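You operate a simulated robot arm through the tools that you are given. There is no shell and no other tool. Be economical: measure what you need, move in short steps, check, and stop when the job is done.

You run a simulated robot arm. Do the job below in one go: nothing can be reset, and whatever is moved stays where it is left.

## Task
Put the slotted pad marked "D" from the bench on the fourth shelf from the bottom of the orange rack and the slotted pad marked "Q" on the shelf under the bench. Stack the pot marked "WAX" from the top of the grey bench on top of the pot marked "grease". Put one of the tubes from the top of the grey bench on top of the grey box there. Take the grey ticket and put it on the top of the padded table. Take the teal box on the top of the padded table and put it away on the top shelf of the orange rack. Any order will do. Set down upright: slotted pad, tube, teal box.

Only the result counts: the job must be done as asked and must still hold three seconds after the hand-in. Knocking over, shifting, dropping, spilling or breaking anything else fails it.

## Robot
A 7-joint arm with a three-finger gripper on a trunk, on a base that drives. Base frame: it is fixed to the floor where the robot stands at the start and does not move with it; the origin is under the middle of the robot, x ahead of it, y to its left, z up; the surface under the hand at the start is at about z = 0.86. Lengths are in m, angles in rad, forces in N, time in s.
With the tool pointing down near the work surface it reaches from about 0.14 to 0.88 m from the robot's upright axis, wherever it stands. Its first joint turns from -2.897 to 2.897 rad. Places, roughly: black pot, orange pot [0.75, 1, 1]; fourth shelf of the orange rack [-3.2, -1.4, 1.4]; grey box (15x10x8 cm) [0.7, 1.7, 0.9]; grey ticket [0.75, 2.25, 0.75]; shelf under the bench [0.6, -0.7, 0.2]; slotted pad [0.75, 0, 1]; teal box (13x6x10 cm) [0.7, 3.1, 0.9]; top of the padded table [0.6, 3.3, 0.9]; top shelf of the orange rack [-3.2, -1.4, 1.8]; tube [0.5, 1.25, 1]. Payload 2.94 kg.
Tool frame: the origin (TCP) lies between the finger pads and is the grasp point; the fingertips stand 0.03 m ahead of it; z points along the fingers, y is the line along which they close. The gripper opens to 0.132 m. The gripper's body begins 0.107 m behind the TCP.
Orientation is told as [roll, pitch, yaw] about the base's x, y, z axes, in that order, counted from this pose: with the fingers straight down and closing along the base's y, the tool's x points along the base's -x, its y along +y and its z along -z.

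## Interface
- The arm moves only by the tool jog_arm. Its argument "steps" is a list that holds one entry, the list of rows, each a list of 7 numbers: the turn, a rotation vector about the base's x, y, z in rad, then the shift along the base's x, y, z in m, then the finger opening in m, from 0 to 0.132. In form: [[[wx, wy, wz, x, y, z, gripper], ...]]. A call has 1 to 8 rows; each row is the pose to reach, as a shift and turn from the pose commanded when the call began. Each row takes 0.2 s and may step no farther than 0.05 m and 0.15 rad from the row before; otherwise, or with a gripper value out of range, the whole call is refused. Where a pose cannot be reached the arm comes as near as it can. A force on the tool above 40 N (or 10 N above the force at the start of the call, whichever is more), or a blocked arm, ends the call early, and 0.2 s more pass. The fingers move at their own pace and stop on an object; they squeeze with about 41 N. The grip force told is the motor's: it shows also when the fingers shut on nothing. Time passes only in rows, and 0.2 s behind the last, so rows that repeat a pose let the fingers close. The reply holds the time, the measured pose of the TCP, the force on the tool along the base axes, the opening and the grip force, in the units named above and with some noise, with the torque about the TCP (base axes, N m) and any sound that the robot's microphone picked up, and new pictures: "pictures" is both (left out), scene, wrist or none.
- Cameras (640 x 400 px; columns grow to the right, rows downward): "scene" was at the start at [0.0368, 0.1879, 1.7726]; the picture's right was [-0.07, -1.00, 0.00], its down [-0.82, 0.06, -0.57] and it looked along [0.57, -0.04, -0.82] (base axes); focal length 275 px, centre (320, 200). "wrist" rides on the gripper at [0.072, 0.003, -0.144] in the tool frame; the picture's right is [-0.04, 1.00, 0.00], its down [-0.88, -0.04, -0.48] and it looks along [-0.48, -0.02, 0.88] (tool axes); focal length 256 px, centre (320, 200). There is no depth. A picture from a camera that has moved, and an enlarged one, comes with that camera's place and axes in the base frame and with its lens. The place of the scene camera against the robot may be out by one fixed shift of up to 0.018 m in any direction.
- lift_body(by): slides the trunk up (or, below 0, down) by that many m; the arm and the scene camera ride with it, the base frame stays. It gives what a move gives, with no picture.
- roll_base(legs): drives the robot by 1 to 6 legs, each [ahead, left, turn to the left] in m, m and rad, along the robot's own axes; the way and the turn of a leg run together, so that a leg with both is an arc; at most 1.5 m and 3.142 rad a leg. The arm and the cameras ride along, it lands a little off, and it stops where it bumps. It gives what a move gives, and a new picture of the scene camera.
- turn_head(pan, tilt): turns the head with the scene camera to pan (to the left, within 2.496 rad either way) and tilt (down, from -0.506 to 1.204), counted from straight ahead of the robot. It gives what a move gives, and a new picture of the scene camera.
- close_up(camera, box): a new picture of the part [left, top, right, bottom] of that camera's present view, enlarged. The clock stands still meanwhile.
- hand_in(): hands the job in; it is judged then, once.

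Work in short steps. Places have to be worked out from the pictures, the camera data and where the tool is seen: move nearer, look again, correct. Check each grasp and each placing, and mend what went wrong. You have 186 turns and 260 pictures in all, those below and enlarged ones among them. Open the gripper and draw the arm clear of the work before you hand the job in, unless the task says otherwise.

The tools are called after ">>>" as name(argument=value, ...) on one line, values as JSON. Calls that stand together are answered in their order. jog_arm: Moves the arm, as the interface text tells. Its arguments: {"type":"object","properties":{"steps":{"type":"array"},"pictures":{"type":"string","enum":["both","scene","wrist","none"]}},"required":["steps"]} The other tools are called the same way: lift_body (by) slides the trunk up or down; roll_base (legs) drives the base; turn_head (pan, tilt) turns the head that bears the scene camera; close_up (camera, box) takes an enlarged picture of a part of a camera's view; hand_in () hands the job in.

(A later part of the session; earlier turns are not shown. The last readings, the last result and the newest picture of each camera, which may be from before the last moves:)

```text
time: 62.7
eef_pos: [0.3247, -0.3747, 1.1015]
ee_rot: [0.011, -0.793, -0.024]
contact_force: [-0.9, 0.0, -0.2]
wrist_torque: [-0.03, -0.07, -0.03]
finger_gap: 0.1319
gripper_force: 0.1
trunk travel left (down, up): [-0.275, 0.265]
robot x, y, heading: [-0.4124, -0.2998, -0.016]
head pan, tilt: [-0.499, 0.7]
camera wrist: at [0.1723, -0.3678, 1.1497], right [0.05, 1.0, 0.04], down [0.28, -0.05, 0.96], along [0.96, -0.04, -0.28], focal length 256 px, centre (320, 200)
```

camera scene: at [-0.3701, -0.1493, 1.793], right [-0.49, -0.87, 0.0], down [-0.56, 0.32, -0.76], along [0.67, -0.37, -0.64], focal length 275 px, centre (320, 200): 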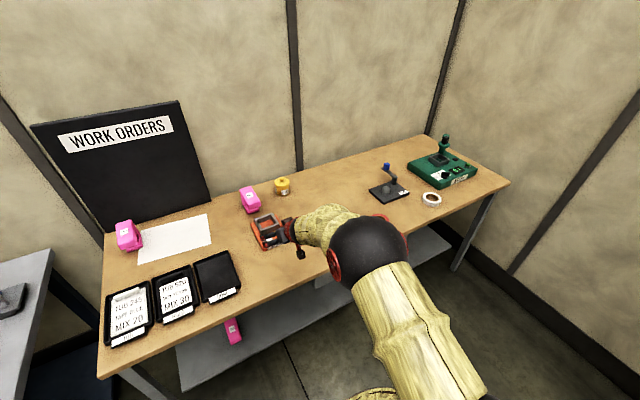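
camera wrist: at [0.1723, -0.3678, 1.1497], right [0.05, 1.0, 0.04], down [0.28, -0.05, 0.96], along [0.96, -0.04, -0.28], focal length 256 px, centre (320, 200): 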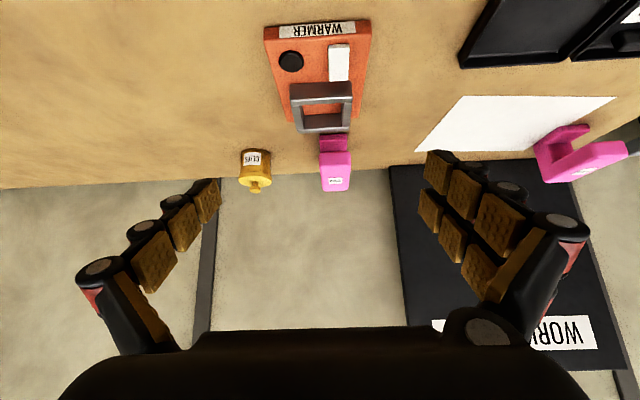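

D is aligned with the base axes but the warmer sits in front of it. I need the warmer's frame height to choose a tilt; zoom in.

>>> close_up(camera="wrist", box=[230, 70, 400, 200])

>>> close_up(camera="scene", box=[220, 170, 310, 260])

```text
3.08 times, centred on (315, 135) of wrist
camera zoom: at [0.1723, -0.3678, 1.1497], right [0.05, 1.0, 0.04], down [0.28, -0.05, 0.96], along [0.96, -0.04, -0.28], focal length 788 px, centre (335, 400)
```

zoom: 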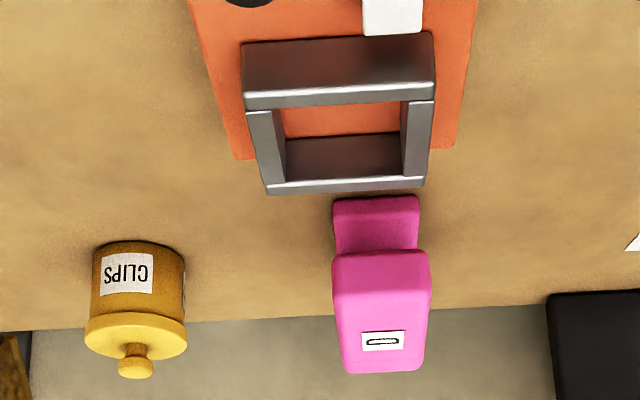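

```text
4.44 times, centred on (265, 215) of scene
camera zoom: at [-0.3706, -0.149, 1.793], right [-0.49, -0.87, 0.0], down [-0.56, 0.31, -0.76], along [0.67, -0.37, -0.64], focal length 1221 px, centre (564, 133)
```

zoom: 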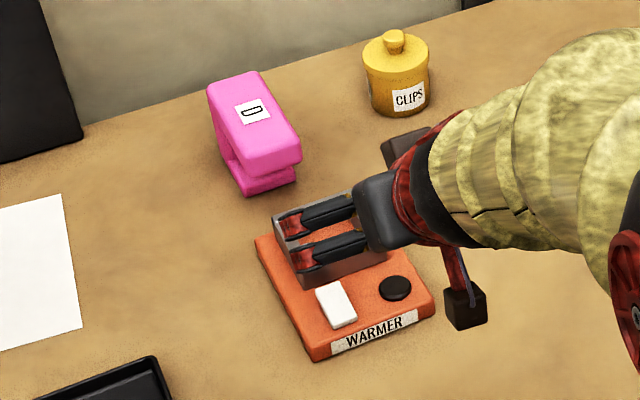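

D's bottom front is at x≈0.663, y≈-0.355; warmer frame top z≈0.91, so a tilt of 0.7 clears it. Drive 0.25 forward and set the pre-grasp.

>>> roll_base(legs=[[0.25, 0.02, 0]])

>>> jog_arm(steps=[[[0, 0.05, 0.01, 0.02, 0, -0.01, 0.132], [0, 0.1, 0.02, 0.04, 0, -0.03, 0.132], [0, 0.1, 0.02, 0.05, 0, -0.06, 0.132]]], pictures="wrist")

```text
time: 64.5
eef_pos: [0.5756, -0.3563, 1.1009]
ee_rot: [0.007, -0.795, -0.025]
contact_force: [1.1, 0.0, 0.3]
wrist_torque: [0.0, -0.02, 0.05]
finger_gap: 0.1317
gripper_force: 0.1
trunk travel left (down, up): [-0.275, 0.265]
robot x, y, heading: [-0.1632, -0.2812, -0.013]
head pan, tilt: [-0.499, 0.7]
camera scene: at [-0.1208, -0.1314, 1.793], right [-0.49, -0.87, 0.0], down [-0.56, 0.31, -0.76], along [0.67, -0.37, -0.64], focal length 275 px, centre (320, 200)
```

scene: 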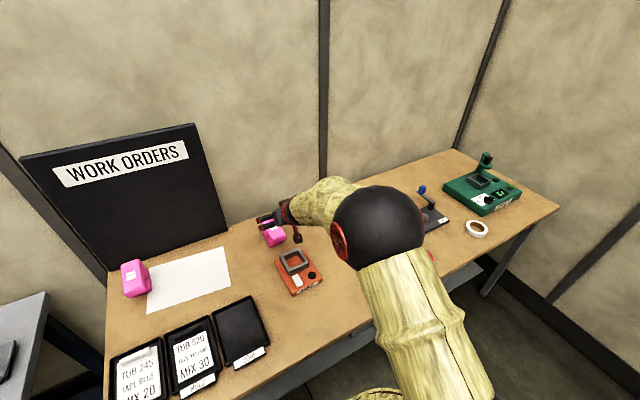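

```text
time: 65.3
eef_pos: [0.6259, -0.3556, 1.0411]
ee_rot: [0.006, -0.697, -0.001]
contact_force: [0.0, 0.4, 0.7]
wrist_torque: [0.0, 0.04, 0.01]
finger_gap: 0.1321
gripper_force: 0.0
trunk travel left (down, up): [-0.275, 0.265]
robot x, y, heading: [-0.1627, -0.28, -0.011]
head pan, tilt: [-0.499, 0.7]
camera wrist: at [0.4776, -0.3534, 1.1046], right [0.03, 1.0, 0.03], down [0.37, -0.04, 0.93], along [0.93, -0.02, -0.37], focal length 256 px, centre (320, 200)
```

wrist: 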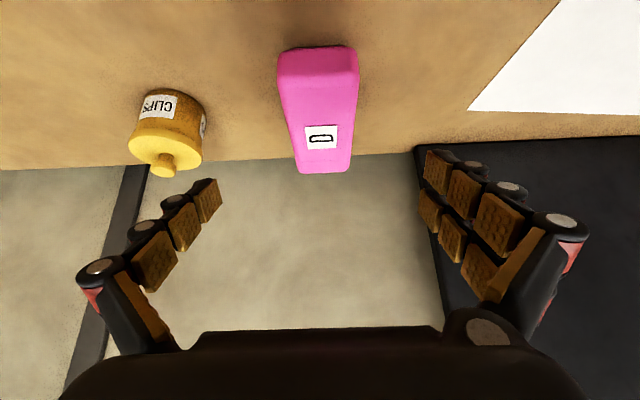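

Label confirms D at x 0.673 (label), y -0.355. Advance to the grasp and close.

>>> jog_arm(steps=[[[0, 0, 0, 0.008, 0, -0.045, 0.132], [0, 0, 0, 0.032, 0, -0.073, 0.132], [0, 0, 0, 0.056, 0, -0.102, 0.132], [0, 0, 0, 0.073, 0, -0.126, 0.132], [0, 0, 0, 0.073, 0, -0.126, 0.05], [0, 0, 0, 0.073, 0, -0.126, 0.0], [0, 0, 0, 0.073, 0, -0.126, 0.0], [0, 0, 0, 0.073, 0, -0.126, 0.0]]], pictures="wrist")

```text
time: 67.1
eef_pos: [0.6959, -0.3572, 0.916]
ee_rot: [0.005, -0.694, -0.001]
contact_force: [-0.2, 0.1, 0.5]
wrist_torque: [-0.04, 0.0, 0.01]
finger_gap: 0.0648
gripper_force: 1.9
trunk travel left (down, up): [-0.275, 0.265]
robot x, y, heading: [-0.1653, -0.2793, -0.012]
head pan, tilt: [-0.499, 0.7]
camera wrist: at [0.5494, -0.3536, 0.9792], right [0.03, 1.0, 0.03], down [0.37, -0.04, 0.93], along [0.93, -0.02, -0.37], focal length 256 px, centre (320, 200)
```

wrist: 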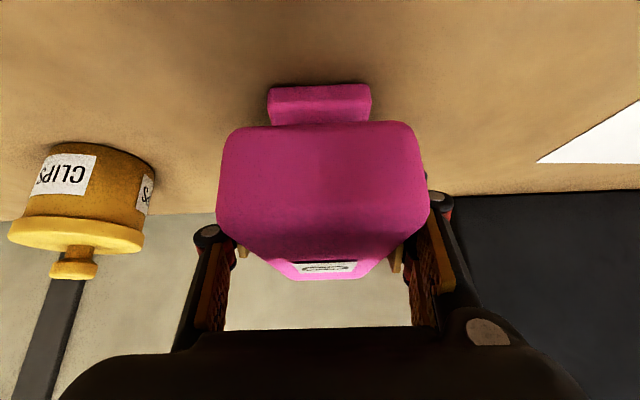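

Good placement; finish closing and lift.

>>> jog_arm(steps=[[[0, 0, 0, 0, 0, 0, 0.0], [0, 0, 0, 0, 0, 0.0, 0.0], [0, 0, 0, 0, 0, 0.03, 0.0], [0, 0, 0, 0, 0, 0.07, 0.0], [0, 0, 0, 0, 0, 0.11, 0.0], [0, 0, 0, -0.03, 0, 0.15, 0.0], [0, 0, 0, -0.07, 0, 0.18, 0.0], [0, 0, 0, -0.1, 0, 0.2, 0.0]]], pictures="wrist")

```text
time: 68.9
eef_pos: [0.5961, -0.3563, 1.1164]
ee_rot: [0.008, -0.694, -0.002]
contact_force: [-0.3, 0.2, 0.0]
wrist_torque: [0.0, 0.02, -0.02]
finger_gap: 0.0603
gripper_force: 41.6
trunk travel left (down, up): [-0.275, 0.265]
robot x, y, heading: [-0.1613, -0.2829, -0.009]
head pan, tilt: [-0.499, 0.7]
camera wrist: at [0.4487, -0.3538, 1.1801], right [0.03, 1.0, 0.03], down [0.37, -0.04, 0.93], along [0.93, -0.02, -0.37], focal length 256 px, centre (320, 200)
```

wrist: 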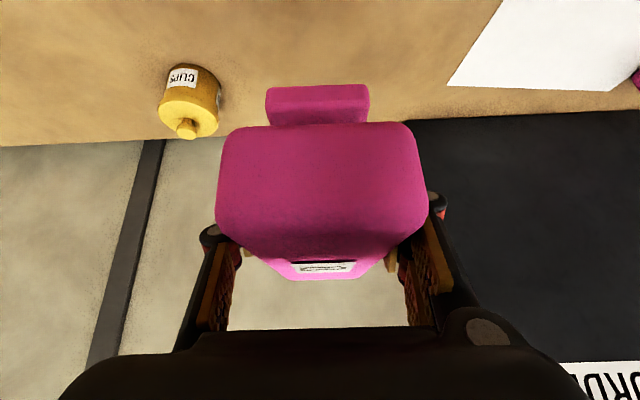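

D is secure (bottom 0.056 below the TCP). Retract a bit, then back off and turn around toward the rack.

>>> jog_arm(steps=[[[0, 0, 0, -0.03, 0, 0.03, 0.0], [0, 0, 0, -0.06, 0, 0.06, 0.0], [0, 0, 0, -0.09, 0, 0.09, 0.0], [0, 0, 0, -0.12, 0, 0.12, 0.0], [0, 0, 0, -0.15, 0, 0.15, 0.0]]], pictures="none")

>>> roll_base(legs=[[-0.62, 0, 0], [0, 0, 1.57], [0, 0, 1.57]])

>>> turn_head(pan=0.3, tilt=0.4)

```text
time: 70.1
eef_pos: [0.4467, -0.356, 1.2653]
ee_rot: [0.007, -0.696, -0.002]
contact_force: [0.0, -1.0, 0.1]
wrist_torque: [0.0, 0.0, 0.01]
finger_gap: 0.0604
gripper_force: 41.5
trunk travel left (down, up): [-0.275, 0.265]
robot x, y, heading: [-0.1602, -0.28, -0.015]
head pan, tilt: [-0.499, 0.7]
```

```text
time: 81.2
eef_pos: [-1.3867, -0.2039, 1.266]
ee_rot: [0.005, -0.695, -3.141]
contact_force: [-0.1, 0.8, -0.8]
wrist_torque: [-0.02, 0.0, -0.01]
finger_gap: 0.0609
gripper_force: 41.4
trunk travel left (down, up): [-0.275, 0.265]
robot x, y, heading: [-0.7764, -0.273, 3.134]
head pan, tilt: [-0.499, 0.7]
camera scene: at [-0.8268, -0.4219, 1.793], right [0.49, 0.87, 0.0], down [0.56, -0.31, -0.76], along [-0.67, 0.37, -0.64], focal length 275 px, centre (320, 200)
```

scene: 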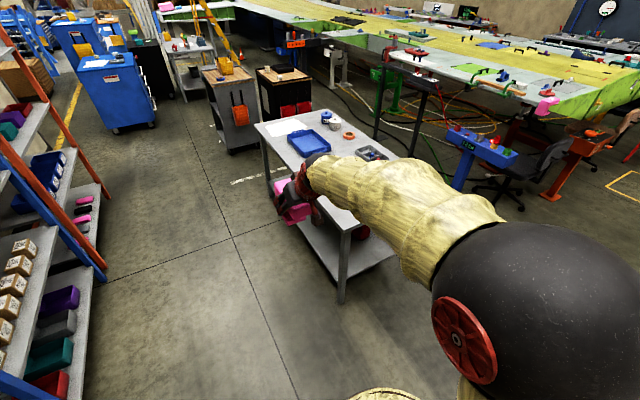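

```text
time: 82.3
eef_pos: [-1.3863, -0.2031, 1.2643]
ee_rot: [0.004, -0.695, -3.143]
contact_force: [0.5, 0.1, -1.3]
wrist_torque: [0.0, 0.0, -0.01]
finger_gap: 0.0606
gripper_force: 41.1
trunk travel left (down, up): [-0.275, 0.265]
robot x, y, heading: [-0.776, -0.2768, 3.13]
head pan, tilt: [0.3, 0.4]
camera scene: at [-0.8413, -0.4897, 1.8198], right [-0.29, 0.96, 0.0], down [0.37, 0.11, -0.92], along [-0.88, -0.26, -0.39], focal length 275 px, centre (320, 200)
```

scene: 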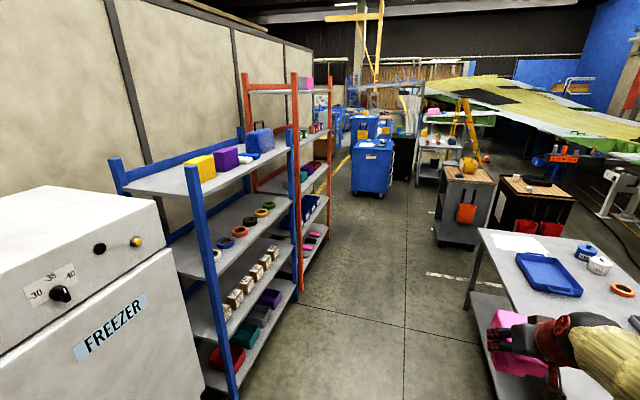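

Drive down the aisle in two legs toward x≈-3.2, y≈-0.5, then turn left to face the rack.

>>> roll_base(legs=[[0.4, 0.22, 0], [1.0, 0, 0], [1.0, 0, 0]])

>>> roll_base(legs=[[0, -0.2, 0], [0, 0, 1.57]])

>>> turn_head(pan=0.0, tilt=0.2)

```text
time: 94.6
eef_pos: [-3.7826, -0.3977, 1.2642]
ee_rot: [0.007, -0.695, 3.138]
contact_force: [0.1, 0.4, -0.1]
wrist_torque: [-0.01, -0.01, 0.01]
finger_gap: 0.0603
gripper_force: 41.0
trunk travel left (down, up): [-0.275, 0.265]
robot x, y, heading: [-3.1722, -0.4751, 3.127]
head pan, tilt: [0.3, 0.4]
camera scene: at [-3.2387, -0.6876, 1.8198], right [-0.28, 0.96, 0.0], down [0.37, 0.11, -0.92], along [-0.88, -0.26, -0.39], focal length 275 px, centre (320, 200)
```

scene: 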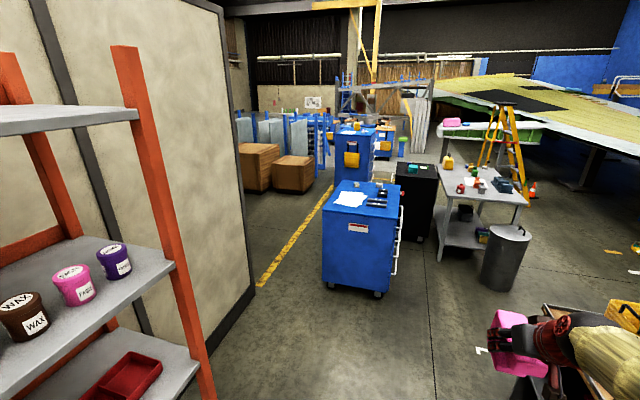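

```text
time: 100.1
eef_pos: [-3.2362, -0.8857, 1.2648]
ee_rot: [0.005, -0.695, -1.565]
contact_force: [0.0, -0.1, -1.3]
wrist_torque: [0.0, 0.0, -0.01]
finger_gap: 0.0603
gripper_force: 41.2
trunk travel left (down, up): [-0.275, 0.265]
robot x, y, heading: [-3.1673, -0.2759, -1.572]
head pan, tilt: [0.3, 0.4]
camera scene: at [-2.9568, -0.3308, 1.8199], right [-0.96, -0.29, 0.0], down [-0.11, 0.37, -0.92], along [0.27, -0.88, -0.39], focal length 275 px, centre (320, 200)
```

scene: 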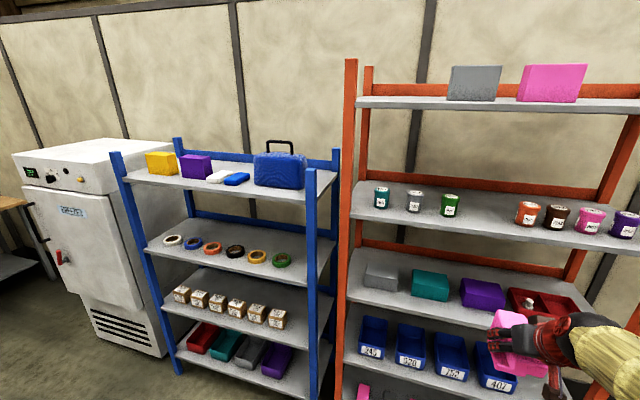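

```text
time: 100.9
eef_pos: [-3.2367, -0.8862, 1.2638]
ee_rot: [0.005, -0.696, -1.565]
contact_force: [0.7, 0.4, -1.5]
wrist_torque: [-0.02, 0.0, -0.01]
finger_gap: 0.0604
gripper_force: 41.3
trunk travel left (down, up): [-0.275, 0.265]
robot x, y, heading: [-3.169, -0.2757, -1.571]
head pan, tilt: [0.0, 0.201]
camera scene: at [-2.9842, -0.3355, 1.8384], right [-1.0, 0.0, 0.0], down [0.0, 0.2, -0.98], along [0.0, -0.98, -0.2], focal length 275 px, centre (320, 200)
```

scene: 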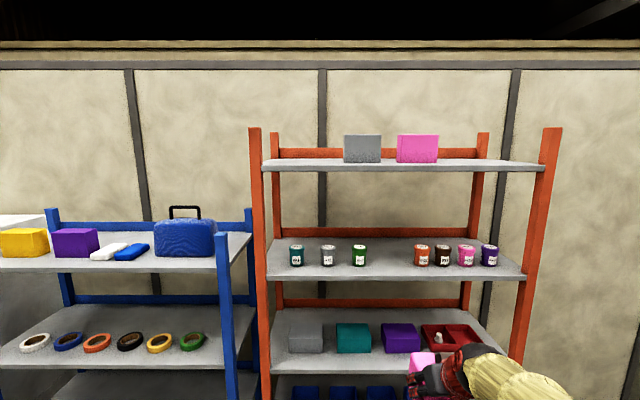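

Shelf 4 (z≈1.4) has a ~17 cm gap between the green and orange pots, centred near x≈-3.25. Raise the trunk and look again from closer.

>>> lift_body(by=0.26)

>>> jog_arm(steps=[[[0, 0, 0, 0, 0, 0.01, 0.0]]], pictures="both")

>>> close_up(camera="scene", box=[250, 200, 550, 400])

```text
time: 103.5
eef_pos: [-3.2369, -0.8864, 1.5257]
ee_rot: [0.006, -0.695, -1.566]
contact_force: [-0.4, 0.3, -0.8]
wrist_torque: [0.0, 0.02, -0.02]
finger_gap: 0.0602
gripper_force: 40.9
trunk travel left (down, up): [-0.535, 0.005]
robot x, y, heading: [-3.1665, -0.2751, -1.575]
head pan, tilt: [0.0, 0.201]
```

```text
time: 104.0
eef_pos: [-3.2368, -0.8874, 1.5342]
ee_rot: [0.004, -0.695, -1.564]
contact_force: [0.1, 0.0, -0.6]
wrist_torque: [-0.01, -0.01, 0.02]
finger_gap: 0.0604
gripper_force: 41.1
trunk travel left (down, up): [-0.535, 0.005]
robot x, y, heading: [-3.1687, -0.2761, -1.569]
head pan, tilt: [0.0, 0.201]
camera scene: at [-2.9842, -0.3352, 2.0984], right [-1.0, 0.0, 0.0], down [0.0, 0.2, -0.98], along [0.0, -0.98, -0.2], focal length 275 px, centre (320, 200)
camera wrist: at [-3.2346, -0.7382, 1.5984], right [1.0, -0.02, 0.03], down [-0.04, -0.37, 0.93], along [-0.01, -0.93, -0.37], focal length 256 px, centre (320, 200)
```

scene: 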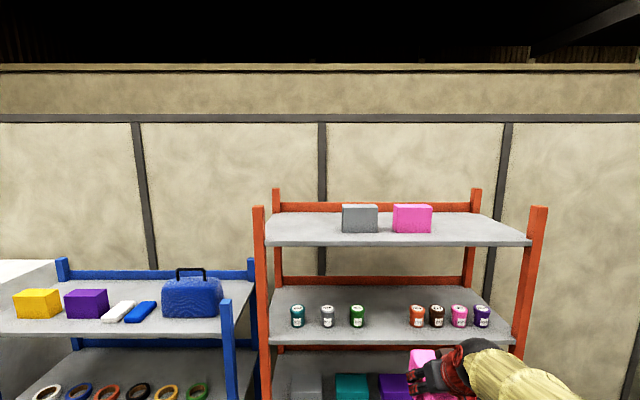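
wrist: 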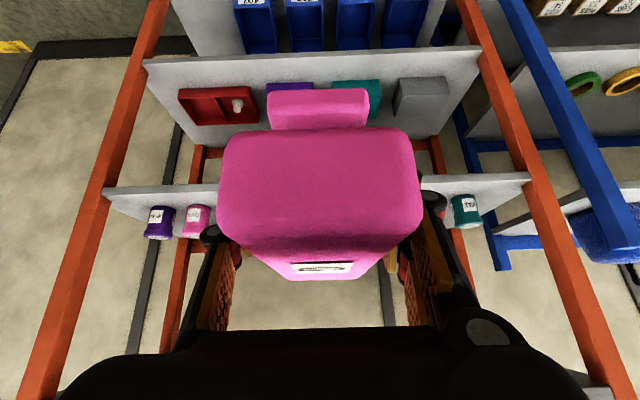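

```text
2.00 times, centred on (400, 300) of scene
camera zoom: at [-2.9842, -0.3352, 2.0984], right [-1.0, 0.0, 0.0], down [0.0, 0.2, -0.98], along [0.0, -0.98, -0.2], focal length 550 px, centre (160, 0)
```

zoom: 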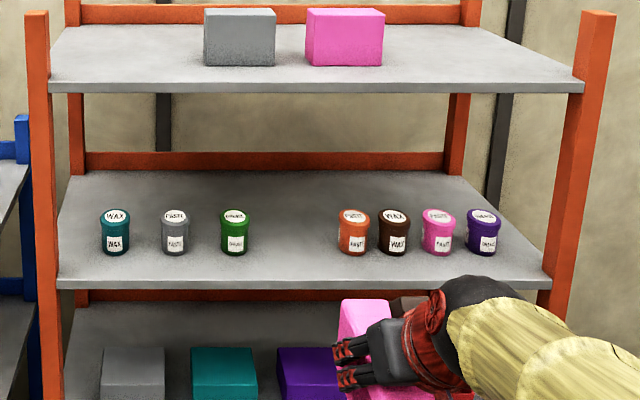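

Consistent estimates: shelf z≈1.38, gap centre x≈-3.25, pot bases y≈-1.29. Drive forward 0.3 and check alignment.

>>> roll_base(legs=[[0.3, -0.012, 0]])

>>> jog_arm(steps=[[[0, 0, 0, 0, 0, 0.0, 0.0]]], pictures="wrist")

```text
time: 106.0
eef_pos: [-3.2481, -1.1886, 1.5339]
ee_rot: [0.007, -0.693, -1.565]
contact_force: [0.4, -1.0, -1.0]
wrist_torque: [0.0, -0.02, -0.04]
finger_gap: 0.0605
gripper_force: 41.5
trunk travel left (down, up): [-0.535, 0.005]
robot x, y, heading: [-3.182, -0.5747, -1.574]
head pan, tilt: [0.0, 0.201]
camera scene: at [-2.9964, -0.6387, 2.0983], right [-1.0, 0.0, 0.0], down [0.0, 0.2, -0.98], along [0.0, -0.98, -0.2], focal length 275 px, centre (320, 200)
```

scene: 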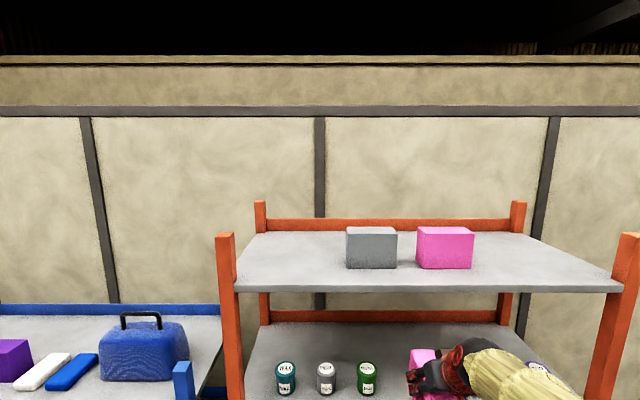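

```text
time: 106.4
eef_pos: [-3.2488, -1.1879, 1.5341]
ee_rot: [0.005, -0.694, -1.563]
contact_force: [0.2, -0.1, -0.5]
wrist_torque: [-0.01, 0.0, -0.02]
finger_gap: 0.0603
gripper_force: 41.4
trunk travel left (down, up): [-0.535, 0.005]
robot x, y, heading: [-3.1813, -0.5731, -1.573]
head pan, tilt: [0.0, 0.201]
camera wrist: at [-3.2467, -1.0402, 1.5983], right [1.0, -0.02, 0.03], down [-0.04, -0.37, 0.93], along [-0.01, -0.93, -0.37], focal length 256 px, centre (320, 200)
```

wrist: 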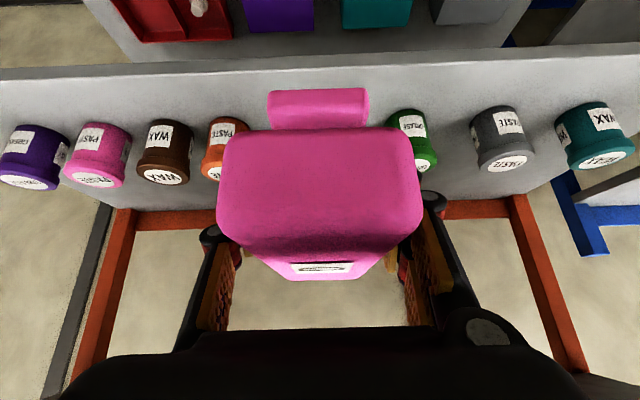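

Centred on the gap (pots at x≈-3.364 and -3.136). Extend 0.12 in and lower toward the shelf.

>>> jog_arm(steps=[[[0, 0, 0, 0, -0.04, 0, 0.0], [0, 0, 0, 0, -0.08, 0, 0.0], [0, 0, 0, 0, -0.12, 0, 0.0], [0, 0, 0, 0, -0.12, -0.03, 0.0], [0, 0, 0, 0, -0.12, -0.06, 0.0], [0, 0, 0, 0, -0.12, -0.075, 0.0]]], pictures="wrist")

```text
time: 107.8
eef_pos: [-3.2487, -1.3076, 1.4611]
ee_rot: [0.005, -0.697, -1.562]
contact_force: [-1.0, 0.5, -0.3]
wrist_torque: [0.02, -0.01, -0.01]
finger_gap: 0.0606
gripper_force: 41.0
trunk travel left (down, up): [-0.535, 0.005]
robot x, y, heading: [-3.1797, -0.5744, -1.572]
head pan, tilt: [0.0, 0.201]
camera wrist: at [-3.2472, -1.1593, 1.5244], right [1.0, -0.02, 0.03], down [-0.04, -0.37, 0.93], along [-0.01, -0.93, -0.37], focal length 256 px, centre (320, 200)
```

wrist: 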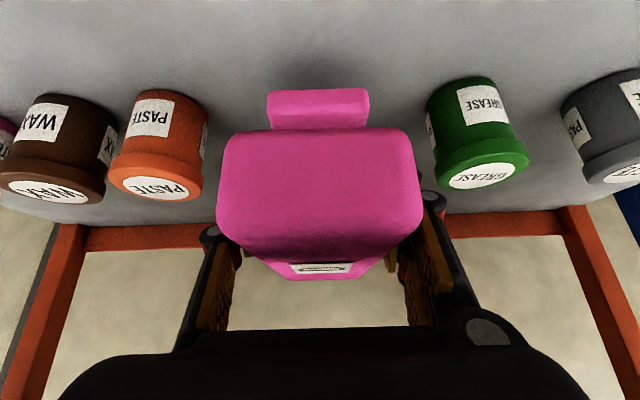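

Clear on both sides. Lower to contact.

>>> jog_arm(steps=[[[0, 0, 0, 0, 0, -0.005, 0.0], [0, 0, 0, 0, 0, -0.01, 0.0], [0, 0, 0, 0, 0, -0.013, 0.0], [0, 0, 0, 0, 0, -0.016, 0.0]]], pictures="none")

```text
time: 108.8
eef_pos: [-3.2485, -1.3074, 1.4432]
ee_rot: [0.004, -0.695, -1.564]
contact_force: [-0.5, 0.1, -1.7]
wrist_torque: [0.03, 0.0, -0.04]
finger_gap: 0.0605
gripper_force: 40.9
trunk travel left (down, up): [-0.535, 0.005]
robot x, y, heading: [-3.1825, -0.5787, -1.574]
head pan, tilt: [0.0, 0.201]
```

>>> jog_arm(steps=[[[0, 0, 0, 0, 0, -0.003, 0.0], [0, 0, 0, 0, 0, -0.006, 0.0], [0, 0, 0, 0, 0, -0.009, 0.0], [0, 0, 0, 0, 0, -0.012, 0.0], [0, 0, 0, 0, 0, -0.015, 0.0]]], pictures="wrist")

```text
time: 110.0
eef_pos: [-3.2477, -1.307, 1.428]
ee_rot: [0.005, -0.693, -1.564]
contact_force: [0.8, 0.1, 0.7]
wrist_torque: [0.01, 0.02, 0.0]
finger_gap: 0.0603
gripper_force: 40.9
trunk travel left (down, up): [-0.535, 0.005]
robot x, y, heading: [-3.1826, -0.5756, -1.569]
head pan, tilt: [0.0, 0.201]
camera wrist: at [-3.247, -1.16, 1.4924], right [1.0, -0.02, 0.03], down [-0.04, -0.37, 0.93], along [-0.01, -0.93, -0.37], focal length 256 px, centre (320, 200)
```

wrist: 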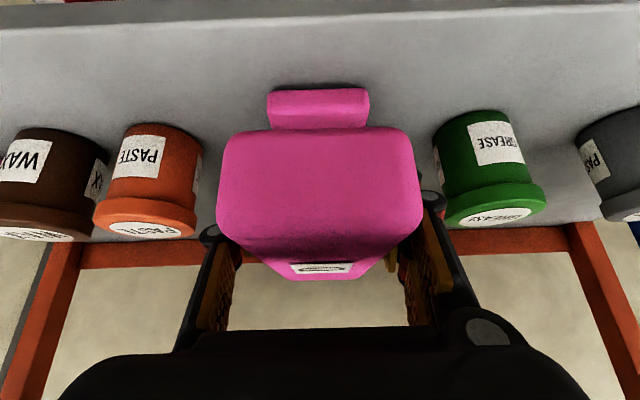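

No contact yet; keep lowering.

>>> jog_arm(steps=[[[0, 0, 0, 0, 0, -0.003, 0.0], [0, 0, 0, 0, 0, -0.006, 0.0], [0, 0, 0, 0, 0, -0.009, 0.0], [0, 0, 0, 0, 0, -0.012, 0.0], [0, 0, 0, 0, 0, -0.015, 0.0], [0, 0, 0, 0, 0, -0.018, 0.0]]], pictures="wrist")

```text
time: 111.2
eef_pos: [-3.2483, -1.3113, 1.4236]
ee_rot: [0.0, -0.713, -1.561]
contact_force: [1.6, 2.5, 8.9]
wrist_torque: [0.11, 0.14, 0.0]
finger_gap: 0.0604
gripper_force: 41.1
trunk travel left (down, up): [-0.535, 0.005]
robot x, y, heading: [-3.1845, -0.58, -1.573]
head pan, tilt: [0.0, 0.201]
stopped in row 6: the force on the tool passed its limit at 42 N (the readings are from after the stop); the commanded pose is now the measured one
camera wrist: at [-3.2469, -1.1626, 1.4855], right [1.0, -0.02, 0.03], down [-0.04, -0.35, 0.94], along [-0.01, -0.94, -0.35], focal length 256 px, centre (320, 200)
```

wrist: 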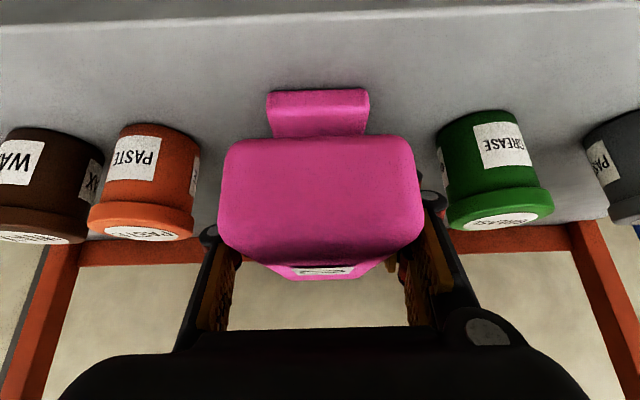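

Contact at z≈1.424. Open partly (to 0.09) so the fingers stay clear of the pots.

>>> jog_arm(steps=[[[0, 0, 0, 0, 0, 0.001, 0.06], [0, 0, 0, 0, 0, 0.001, 0.07], [0, 0, 0, 0, 0, 0.001, 0.08], [0, 0, 0, 0, 0, 0.001, 0.09], [0, 0, 0, 0, 0, 0.001, 0.09]]], pictures="wrist")

```text
time: 112.4
eef_pos: [-3.2477, -1.3104, 1.4231]
ee_rot: [0.004, -0.711, -1.562]
contact_force: [0.4, 0.2, -0.8]
wrist_torque: [-0.01, 0.0, 0.02]
finger_gap: 0.0902
gripper_force: 0.0
trunk travel left (down, up): [-0.535, 0.005]
robot x, y, heading: [-3.1817, -0.5765, -1.568]
head pan, tilt: [0.0, 0.201]
camera wrist: at [-3.2469, -1.1627, 1.4846], right [1.0, -0.02, 0.03], down [-0.04, -0.36, 0.93], along [-0.01, -0.93, -0.36], focal length 256 px, centre (320, 200)
```

wrist: 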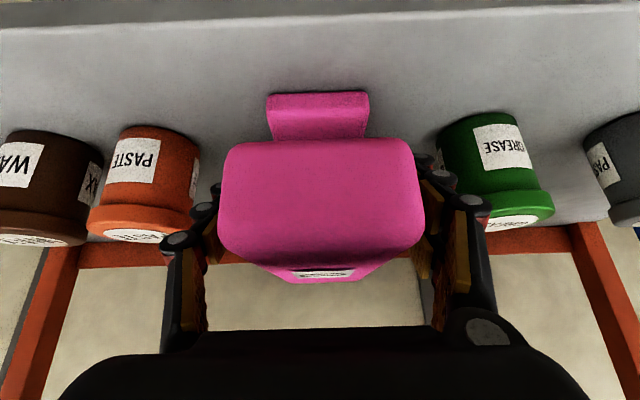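

Released. Narrow the fingers slightly to 0.08 and withdraw along the tool axis.

>>> jog_arm(steps=[[[0, 0, 0, 0, 0, 0, 0.08], [0, 0, 0, 0, 0.013, 0.015, 0.08], [0, 0, 0, 0, 0.033, 0.038, 0.08], [0, 0, 0, 0, 0.06, 0.065, 0.08], [0, 0, 0, 0, 0.09, 0.09, 0.08], [0, 0, 0, 0, 0.13, 0.1, 0.08], [0, 0, 0, 0, 0.18, 0.1, 0.08], [0, 0, 0, 0, 0.22, 0.1, 0.08]]], pictures="wrist")

```text
time: 114.2
eef_pos: [-3.2482, -1.0895, 1.5244]
ee_rot: [0.002, -0.712, -1.562]
contact_force: [0.1, -0.3, -0.4]
wrist_torque: [-0.03, 0.02, -0.06]
finger_gap: 0.0803
gripper_force: 0.1
trunk travel left (down, up): [-0.535, 0.005]
robot x, y, heading: [-3.1813, -0.5775, -1.571]
head pan, tilt: [0.0, 0.201]
camera wrist: at [-3.2475, -0.9403, 1.586], right [1.0, -0.02, 0.03], down [-0.04, -0.36, 0.93], along [-0.01, -0.93, -0.36], focal length 256 px, centre (320, 200)
```

wrist: 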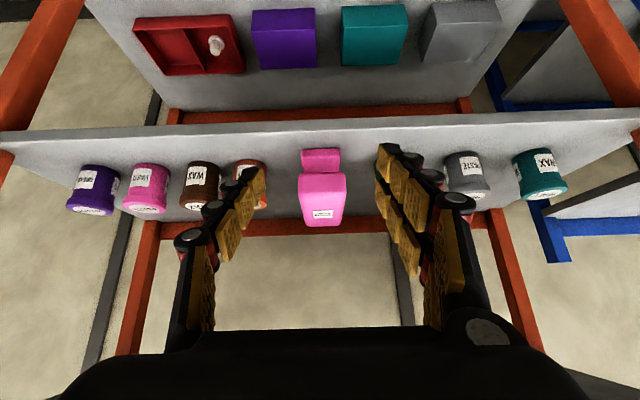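

D stands upright on shelf 4. Now drive back to the grey bench.

>>> roll_base(legs=[[-0.28, 0, 0], [0, 0, 1.57], [1.0, -0.18, 0], [1.0, 0, 0], [0.5, 0, 0], [0, 1.3, 0]])

>>> lift_body(by=-0.26)

>>> turn_head(pan=0.1, tilt=0.8)

```text
time: 138.4
eef_pos: [-0.1509, 0.7543, 1.5232]
ee_rot: [0.003, -0.71, -0.001]
contact_force: [-0.4, 0.2, -0.2]
wrist_torque: [0.01, 0.0, -0.02]
finger_gap: 0.0803
gripper_force: 0.0
trunk travel left (down, up): [-0.535, 0.005]
robot x, y, heading: [-0.6692, 0.8271, -0.01]
head pan, tilt: [0.0, 0.201]
camera scene: at [-0.6066, 1.0206, 2.0983], right [-0.01, -1.0, 0.0], down [-0.2, 0.0, -0.98], along [0.98, -0.01, -0.2], focal length 275 px, centre (320, 200)
```

scene: 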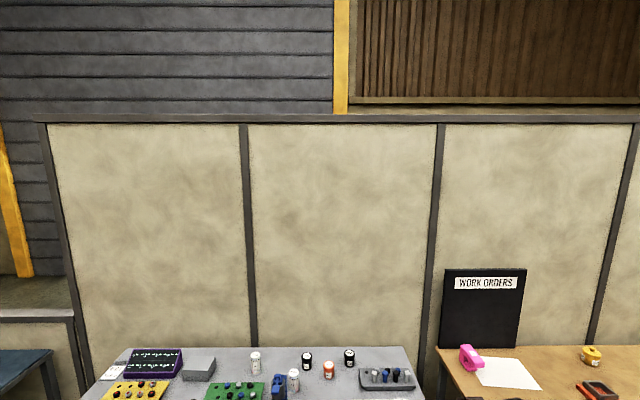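

```text
time: 141.0
eef_pos: [-0.1521, 0.7537, 1.2637]
ee_rot: [0.0, -0.711, -0.001]
contact_force: [0.2, -0.5, 0.1]
wrist_torque: [0.01, 0.01, 0.01]
finger_gap: 0.0801
gripper_force: 0.0
trunk travel left (down, up): [-0.275, 0.265]
robot x, y, heading: [-0.6646, 0.8281, -0.012]
head pan, tilt: [0.0, 0.201]
```

```text
time: 142.0
eef_pos: [-0.1524, 0.7541, 1.2636]
ee_rot: [0.002, -0.711, -0.002]
contact_force: [0.0, 0.7, -0.6]
wrist_torque: [-0.01, 0.0, 0.0]
finger_gap: 0.08
gripper_force: 0.1
trunk travel left (down, up): [-0.275, 0.265]
robot x, y, heading: [-0.6676, 0.8287, -0.006]
head pan, tilt: [0.099, 0.799]
camera scene: at [-0.6194, 1.0281, 1.7848], right [0.09, -1.0, 0.0], down [-0.71, -0.06, -0.7], along [0.69, 0.06, -0.72], focal length 275 px, centre (320, 200)
```

scene: 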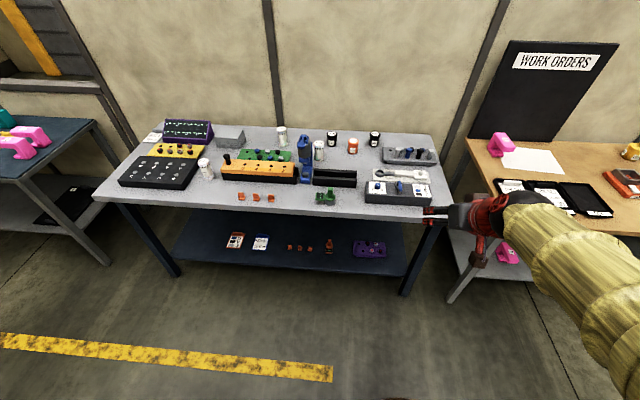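

>>> close_up(camera="scene", box=[270, 110, 450, 220])

>>> close_up(camera="scene", box=[110, 100, 300, 220])

>>> close_up(camera="scene", box=[0, 80, 170, 260])

```text
3.56 times, centred on (360, 165) of scene
camera zoom: at [-0.6194, 1.0281, 1.7848], right [0.09, -1.0, 0.0], down [-0.71, -0.06, -0.7], along [0.69, 0.06, -0.72], focal length 977 px, centre (178, 324)
```

zoom: 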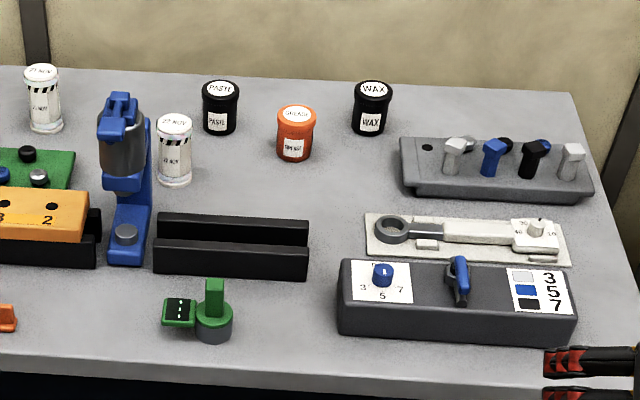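

```text
3.33 times, centred on (205, 160) of scene
camera zoom: at [-0.6194, 1.0281, 1.7848], right [0.09, -1.0, 0.0], down [-0.71, -0.06, -0.7], along [0.69, 0.06, -0.72], focal length 916 px, centre (703, 333)
```

zoom: 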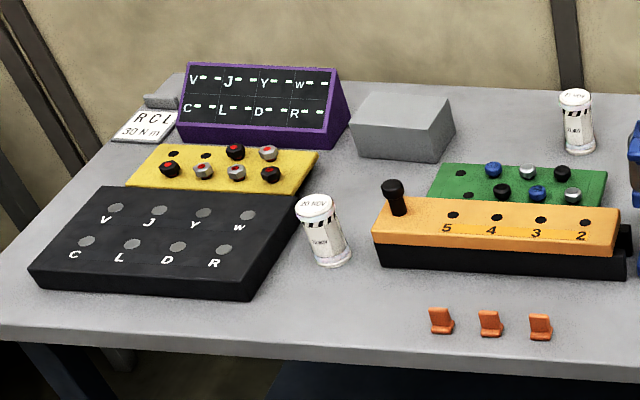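

```text
2.22 times, centred on (85, 170) of scene
camera zoom: at [-0.6194, 1.0281, 1.7848], right [0.09, -1.0, 0.0], down [-0.71, -0.06, -0.7], along [0.69, 0.06, -0.72], focal length 611 px, centre (842, 267)
```

zoom: 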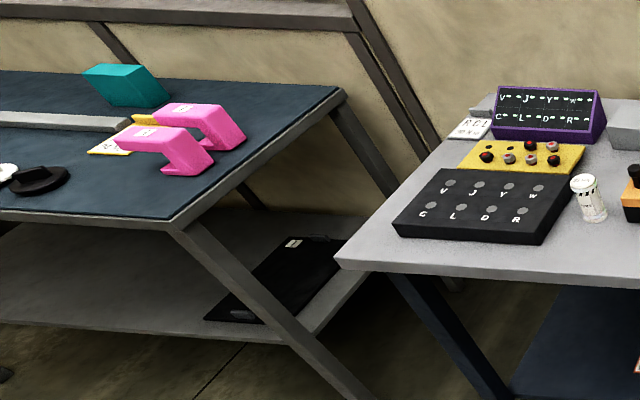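

Pots: WAX at about (0.755, 0.83), grease (orange) about (0.675, 0.95). Set the tool vertical, then drive in to x≈-0.06.

>>> jog_arm(steps=[[[0, 0.14, 0, 0, 0, 0, 0.1], [0, 0.28, 0, 0, 0, 0, 0.11], [0, 0.42, 0, 0, 0, 0, 0.12], [0, 0.56, 0, 0, 0, 0, 0.13], [0, 0.711, 0, 0, 0, 0, 0.132]]], pictures="none")

>>> roll_base(legs=[[0.6, 0.0, 0]])

>>> jog_arm(steps=[[[0, 0, 0, 0.04, 0.02, 0, 0.132], [0, 0, 0, 0.08, 0.04, 0, 0.132], [0, 0, 0, 0.1, 0.06, -0.03, 0.132]]], pictures="wrist")

```text
time: 143.2
eef_pos: [-0.1508, 0.7538, 1.2634]
ee_rot: [0.001, 0.003, -0.001]
contact_force: [0.7, -0.5, 0.2]
wrist_torque: [0.0, -0.01, -0.01]
finger_gap: 0.1321
gripper_force: 0.1
trunk travel left (down, up): [-0.275, 0.265]
robot x, y, heading: [-0.6696, 0.8261, -0.013]
head pan, tilt: [0.099, 0.799]
```

```text
time: 146.6
eef_pos: [0.4458, 0.742, 1.2637]
ee_rot: [0.002, 0.001, -0.007]
contact_force: [0.2, 0.3, -0.1]
wrist_torque: [-0.03, 0.02, 0.0]
finger_gap: 0.1321
gripper_force: 0.0
trunk travel left (down, up): [-0.275, 0.265]
robot x, y, heading: [-0.0687, 0.8169, -0.018]
head pan, tilt: [0.099, 0.799]
camera scene: at [-0.0198, 1.0194, 1.7847], right [0.08, -1.0, 0.0], down [-0.71, -0.06, -0.7], along [0.69, 0.06, -0.72], focal length 275 px, centre (320, 200)
```

scene: 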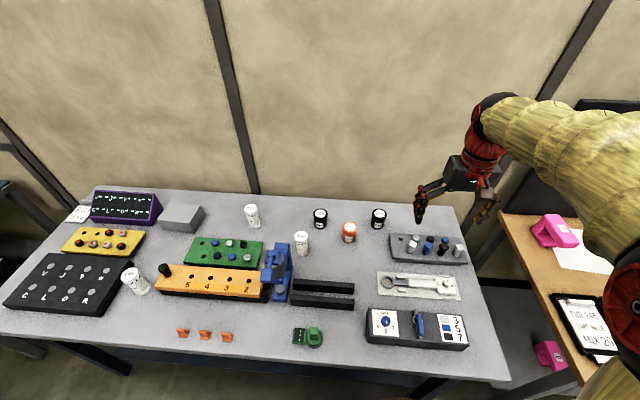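

```text
time: 147.4
eef_pos: [0.546, 0.8031, 1.2326]
ee_rot: [0.001, 0.002, -0.006]
contact_force: [-0.4, 0.6, 0.0]
wrist_torque: [0.02, 0.01, 0.0]
finger_gap: 0.1314
gripper_force: 0.0
trunk travel left (down, up): [-0.275, 0.265]
robot x, y, heading: [-0.0689, 0.8191, -0.017]
head pan, tilt: [0.099, 0.799]
camera wrist: at [0.4745, 0.8063, 1.3768], right [0.05, 1.0, 0.0], down [0.88, -0.05, 0.47], along [0.47, -0.02, -0.88], focal length 256 px, centre (320, 200)
```

wrist: 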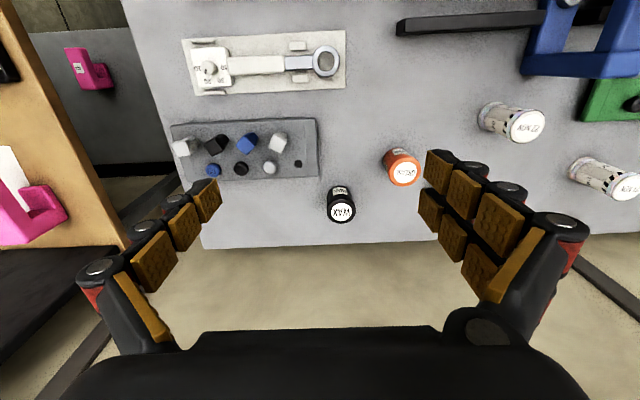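

WAX lid at about (0.735,0.838), grease lid about (0.656,0.953). Move over WAX at z≈1.06 and recheck.

>>> jog_arm(steps=[[[0, 0, 0, 0.035, 0.007, -0.033, 0.132], [0, 0, 0, 0.07, 0.014, -0.066, 0.132], [0, 0, 0, 0.105, 0.021, -0.099, 0.132], [0, 0, 0, 0.14, 0.028, -0.132, 0.132], [0, 0, 0, 0.17, 0.035, -0.165, 0.132], [0, 0, 0, 0.185, 0.035, -0.175, 0.132]]], pictures="wrist")

```text
time: 148.8
eef_pos: [0.731, 0.8374, 1.057]
ee_rot: [0.003, 0.001, -0.007]
contact_force: [1.1, 0.4, 0.0]
wrist_torque: [0.04, 0.04, 0.0]
finger_gap: 0.1318
gripper_force: 0.0
trunk travel left (down, up): [-0.275, 0.265]
robot x, y, heading: [-0.0712, 0.8192, -0.015]
head pan, tilt: [0.099, 0.799]
camera wrist: at [0.66, 0.8418, 1.201], right [0.05, 1.0, 0.0], down [0.88, -0.04, 0.47], along [0.47, -0.02, -0.88], focal length 256 px, centre (320, 200)
```

wrist: 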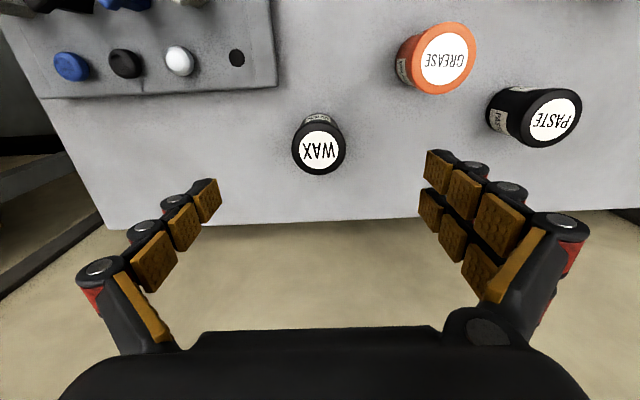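

WAX refined to (0.742,0.837), lid top ≈0.935; grease (0.661,0.958). Descend straight over WAX and grip.

>>> jog_arm(steps=[[[0, 0, 0, 0.011, 0, -0.04, 0.132], [0, 0, 0, 0.011, 0, -0.08, 0.132], [0, 0, 0, 0.011, 0, -0.115, 0.132], [0, 0, 0, 0.011, 0, -0.142, 0.132], [0, 0, 0, 0.011, 0, -0.142, 0.09], [0, 0, 0, 0.011, 0, -0.142, 0.05], [0, 0, 0, 0.011, 0, -0.142, 0.0], [0, 0, 0, 0.011, 0, -0.142, 0.0]]], pictures="wrist")

>>> jog_arm(steps=[[[0, 0, 0, 0, 0, 0, 0.0], [0, 0, 0, 0, 0, 0, 0.0], [0, 0, 0, 0, 0, 0, 0.0]]], pictures="wrist")

```text
time: 150.6
eef_pos: [0.7406, 0.838, 0.9162]
ee_rot: [0.001, 0.002, -0.007]
contact_force: [0.8, -0.1, -0.5]
wrist_torque: [0.0, -0.01, 0.0]
finger_gap: 0.0693
gripper_force: 1.9
trunk travel left (down, up): [-0.275, 0.265]
robot x, y, heading: [-0.0687, 0.8197, -0.024]
head pan, tilt: [0.099, 0.799]
camera wrist: at [0.6693, 0.8411, 1.0597], right [0.05, 1.0, 0.0], down [0.88, -0.04, 0.47], along [0.47, -0.02, -0.88], focal length 256 px, centre (320, 200)
```

wrist: 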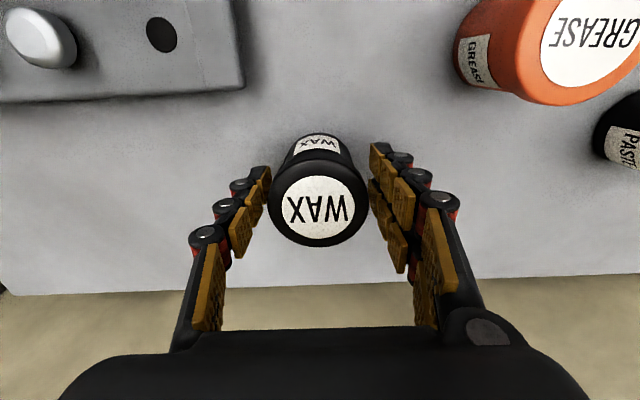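

```text
time: 151.4
eef_pos: [0.7415, 0.8371, 0.917]
ee_rot: [0.002, 0.002, -0.007]
contact_force: [-0.2, 0.0, 1.2]
wrist_torque: [-0.04, 0.02, 0.02]
finger_gap: 0.0569
gripper_force: 37.7
trunk travel left (down, up): [-0.275, 0.265]
robot x, y, heading: [-0.0692, 0.8183, -0.02]
head pan, tilt: [0.099, 0.799]
camera wrist: at [0.6693, 0.8411, 1.0599], right [0.05, 1.0, 0.0], down [0.88, -0.04, 0.47], along [0.47, -0.02, -0.88], focal length 256 px, centre (320, 200)
```

wrist: 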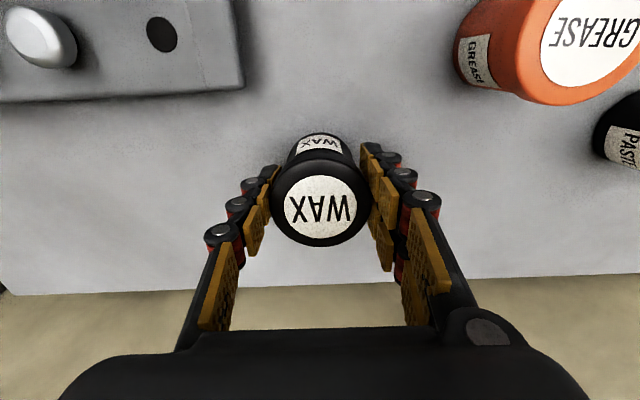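

WAX held. Lift 0.13 and move over the grease pot at about (0.664,0.957).

>>> jog_arm(steps=[[[0, 0, 0, 0, 0, 0.04, 0.0], [0, 0, 0, 0, 0, 0.085, 0.0], [0, 0, 0, 0, 0, 0.13, 0.0], [0, 0, 0, -0.02, 0.03, 0.13, 0.0], [0, 0, 0, -0.04, 0.06, 0.13, 0.0], [0, 0, 0, -0.06, 0.09, 0.13, 0.0], [0, 0, 0, -0.077, 0.12, 0.13, 0.0]]], pictures="both")

>>> close_up(camera="scene", box=[300, 150, 420, 260])

```text
time: 153.0
eef_pos: [0.6647, 0.9576, 1.0465]
ee_rot: [0.0, 0.002, -0.008]
contact_force: [-0.1, -0.2, -0.7]
wrist_torque: [0.0, -0.02, -0.03]
finger_gap: 0.0568
gripper_force: 41.0
trunk travel left (down, up): [-0.275, 0.265]
robot x, y, heading: [-0.0686, 0.819, -0.016]
head pan, tilt: [0.099, 0.799]
camera scene: at [-0.0201, 1.0201, 1.7847], right [0.08, -1.0, 0.0], down [-0.71, -0.06, -0.7], along [0.69, 0.06, -0.72], focal length 275 px, centre (320, 200)
camera wrist: at [0.5921, 0.9619, 1.1901], right [0.05, 1.0, 0.0], down [0.88, -0.05, 0.47], along [0.47, -0.02, -0.88], focal length 256 px, centre (320, 200)
```

scene: 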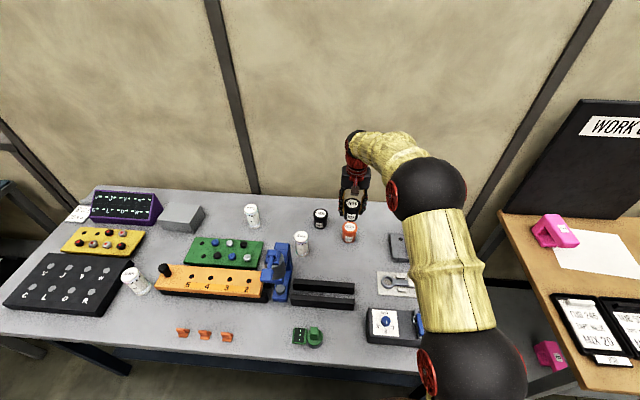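
wrist: 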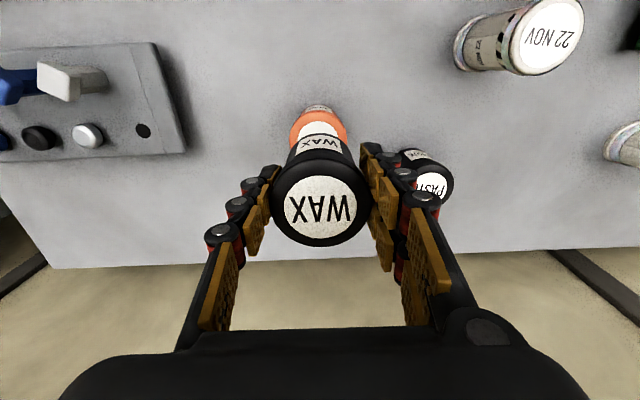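

```text
3.64 times, centred on (360, 205) of scene
camera zoom: at [-0.0201, 1.0201, 1.7847], right [0.08, -1.0, 0.0], down [-0.71, -0.06, -0.7], along [0.69, 0.06, -0.72], focal length 999 px, centre (174, 182)
```

zoom: 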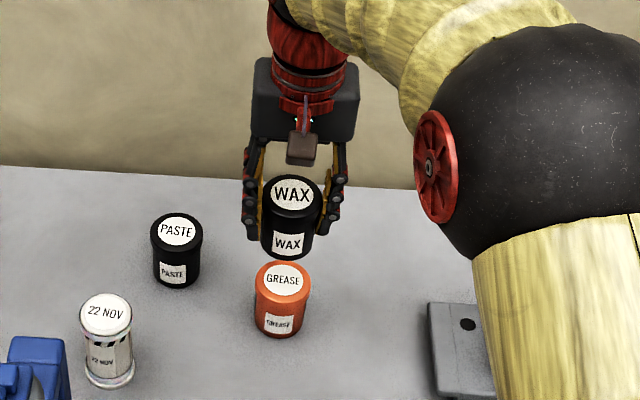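

Alignment is within a few mm; shift 3 mm toward the robot and lower to contact.

>>> jog_arm(steps=[[[0, 0, 0, -0.003, 0.001, -0.02, 0.0], [0, 0, 0, -0.003, 0.001, -0.04, 0.0], [0, 0, 0, -0.003, 0.001, -0.046, 0.0], [0, 0, 0, -0.003, 0.001, -0.049, 0.0], [0, 0, 0, -0.003, 0.001, -0.052, 0.0]]], pictures="wrist")

```text
time: 154.2
eef_pos: [0.6629, 0.9581, 0.9938]
ee_rot: [0.001, 0.003, -0.008]
contact_force: [-0.2, 0.4, -1.9]
wrist_torque: [-0.01, 0.02, 0.01]
finger_gap: 0.0568
gripper_force: 41.4
trunk travel left (down, up): [-0.275, 0.265]
robot x, y, heading: [-0.0675, 0.819, -0.015]
head pan, tilt: [0.099, 0.799]
camera wrist: at [0.5903, 0.9619, 1.1376], right [0.05, 1.0, 0.0], down [0.88, -0.04, 0.47], along [0.47, -0.02, -0.88], focal length 256 px, centre (320, 200)
```

wrist: 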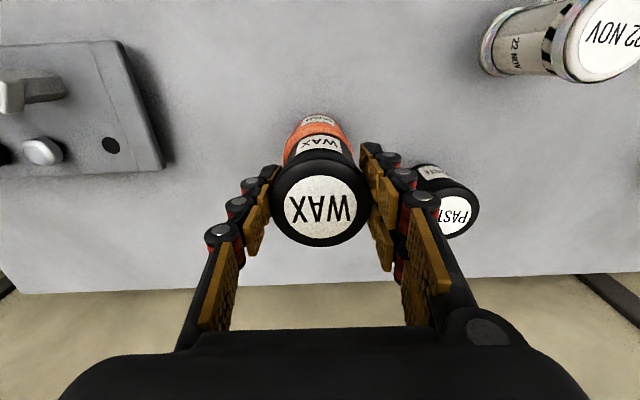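

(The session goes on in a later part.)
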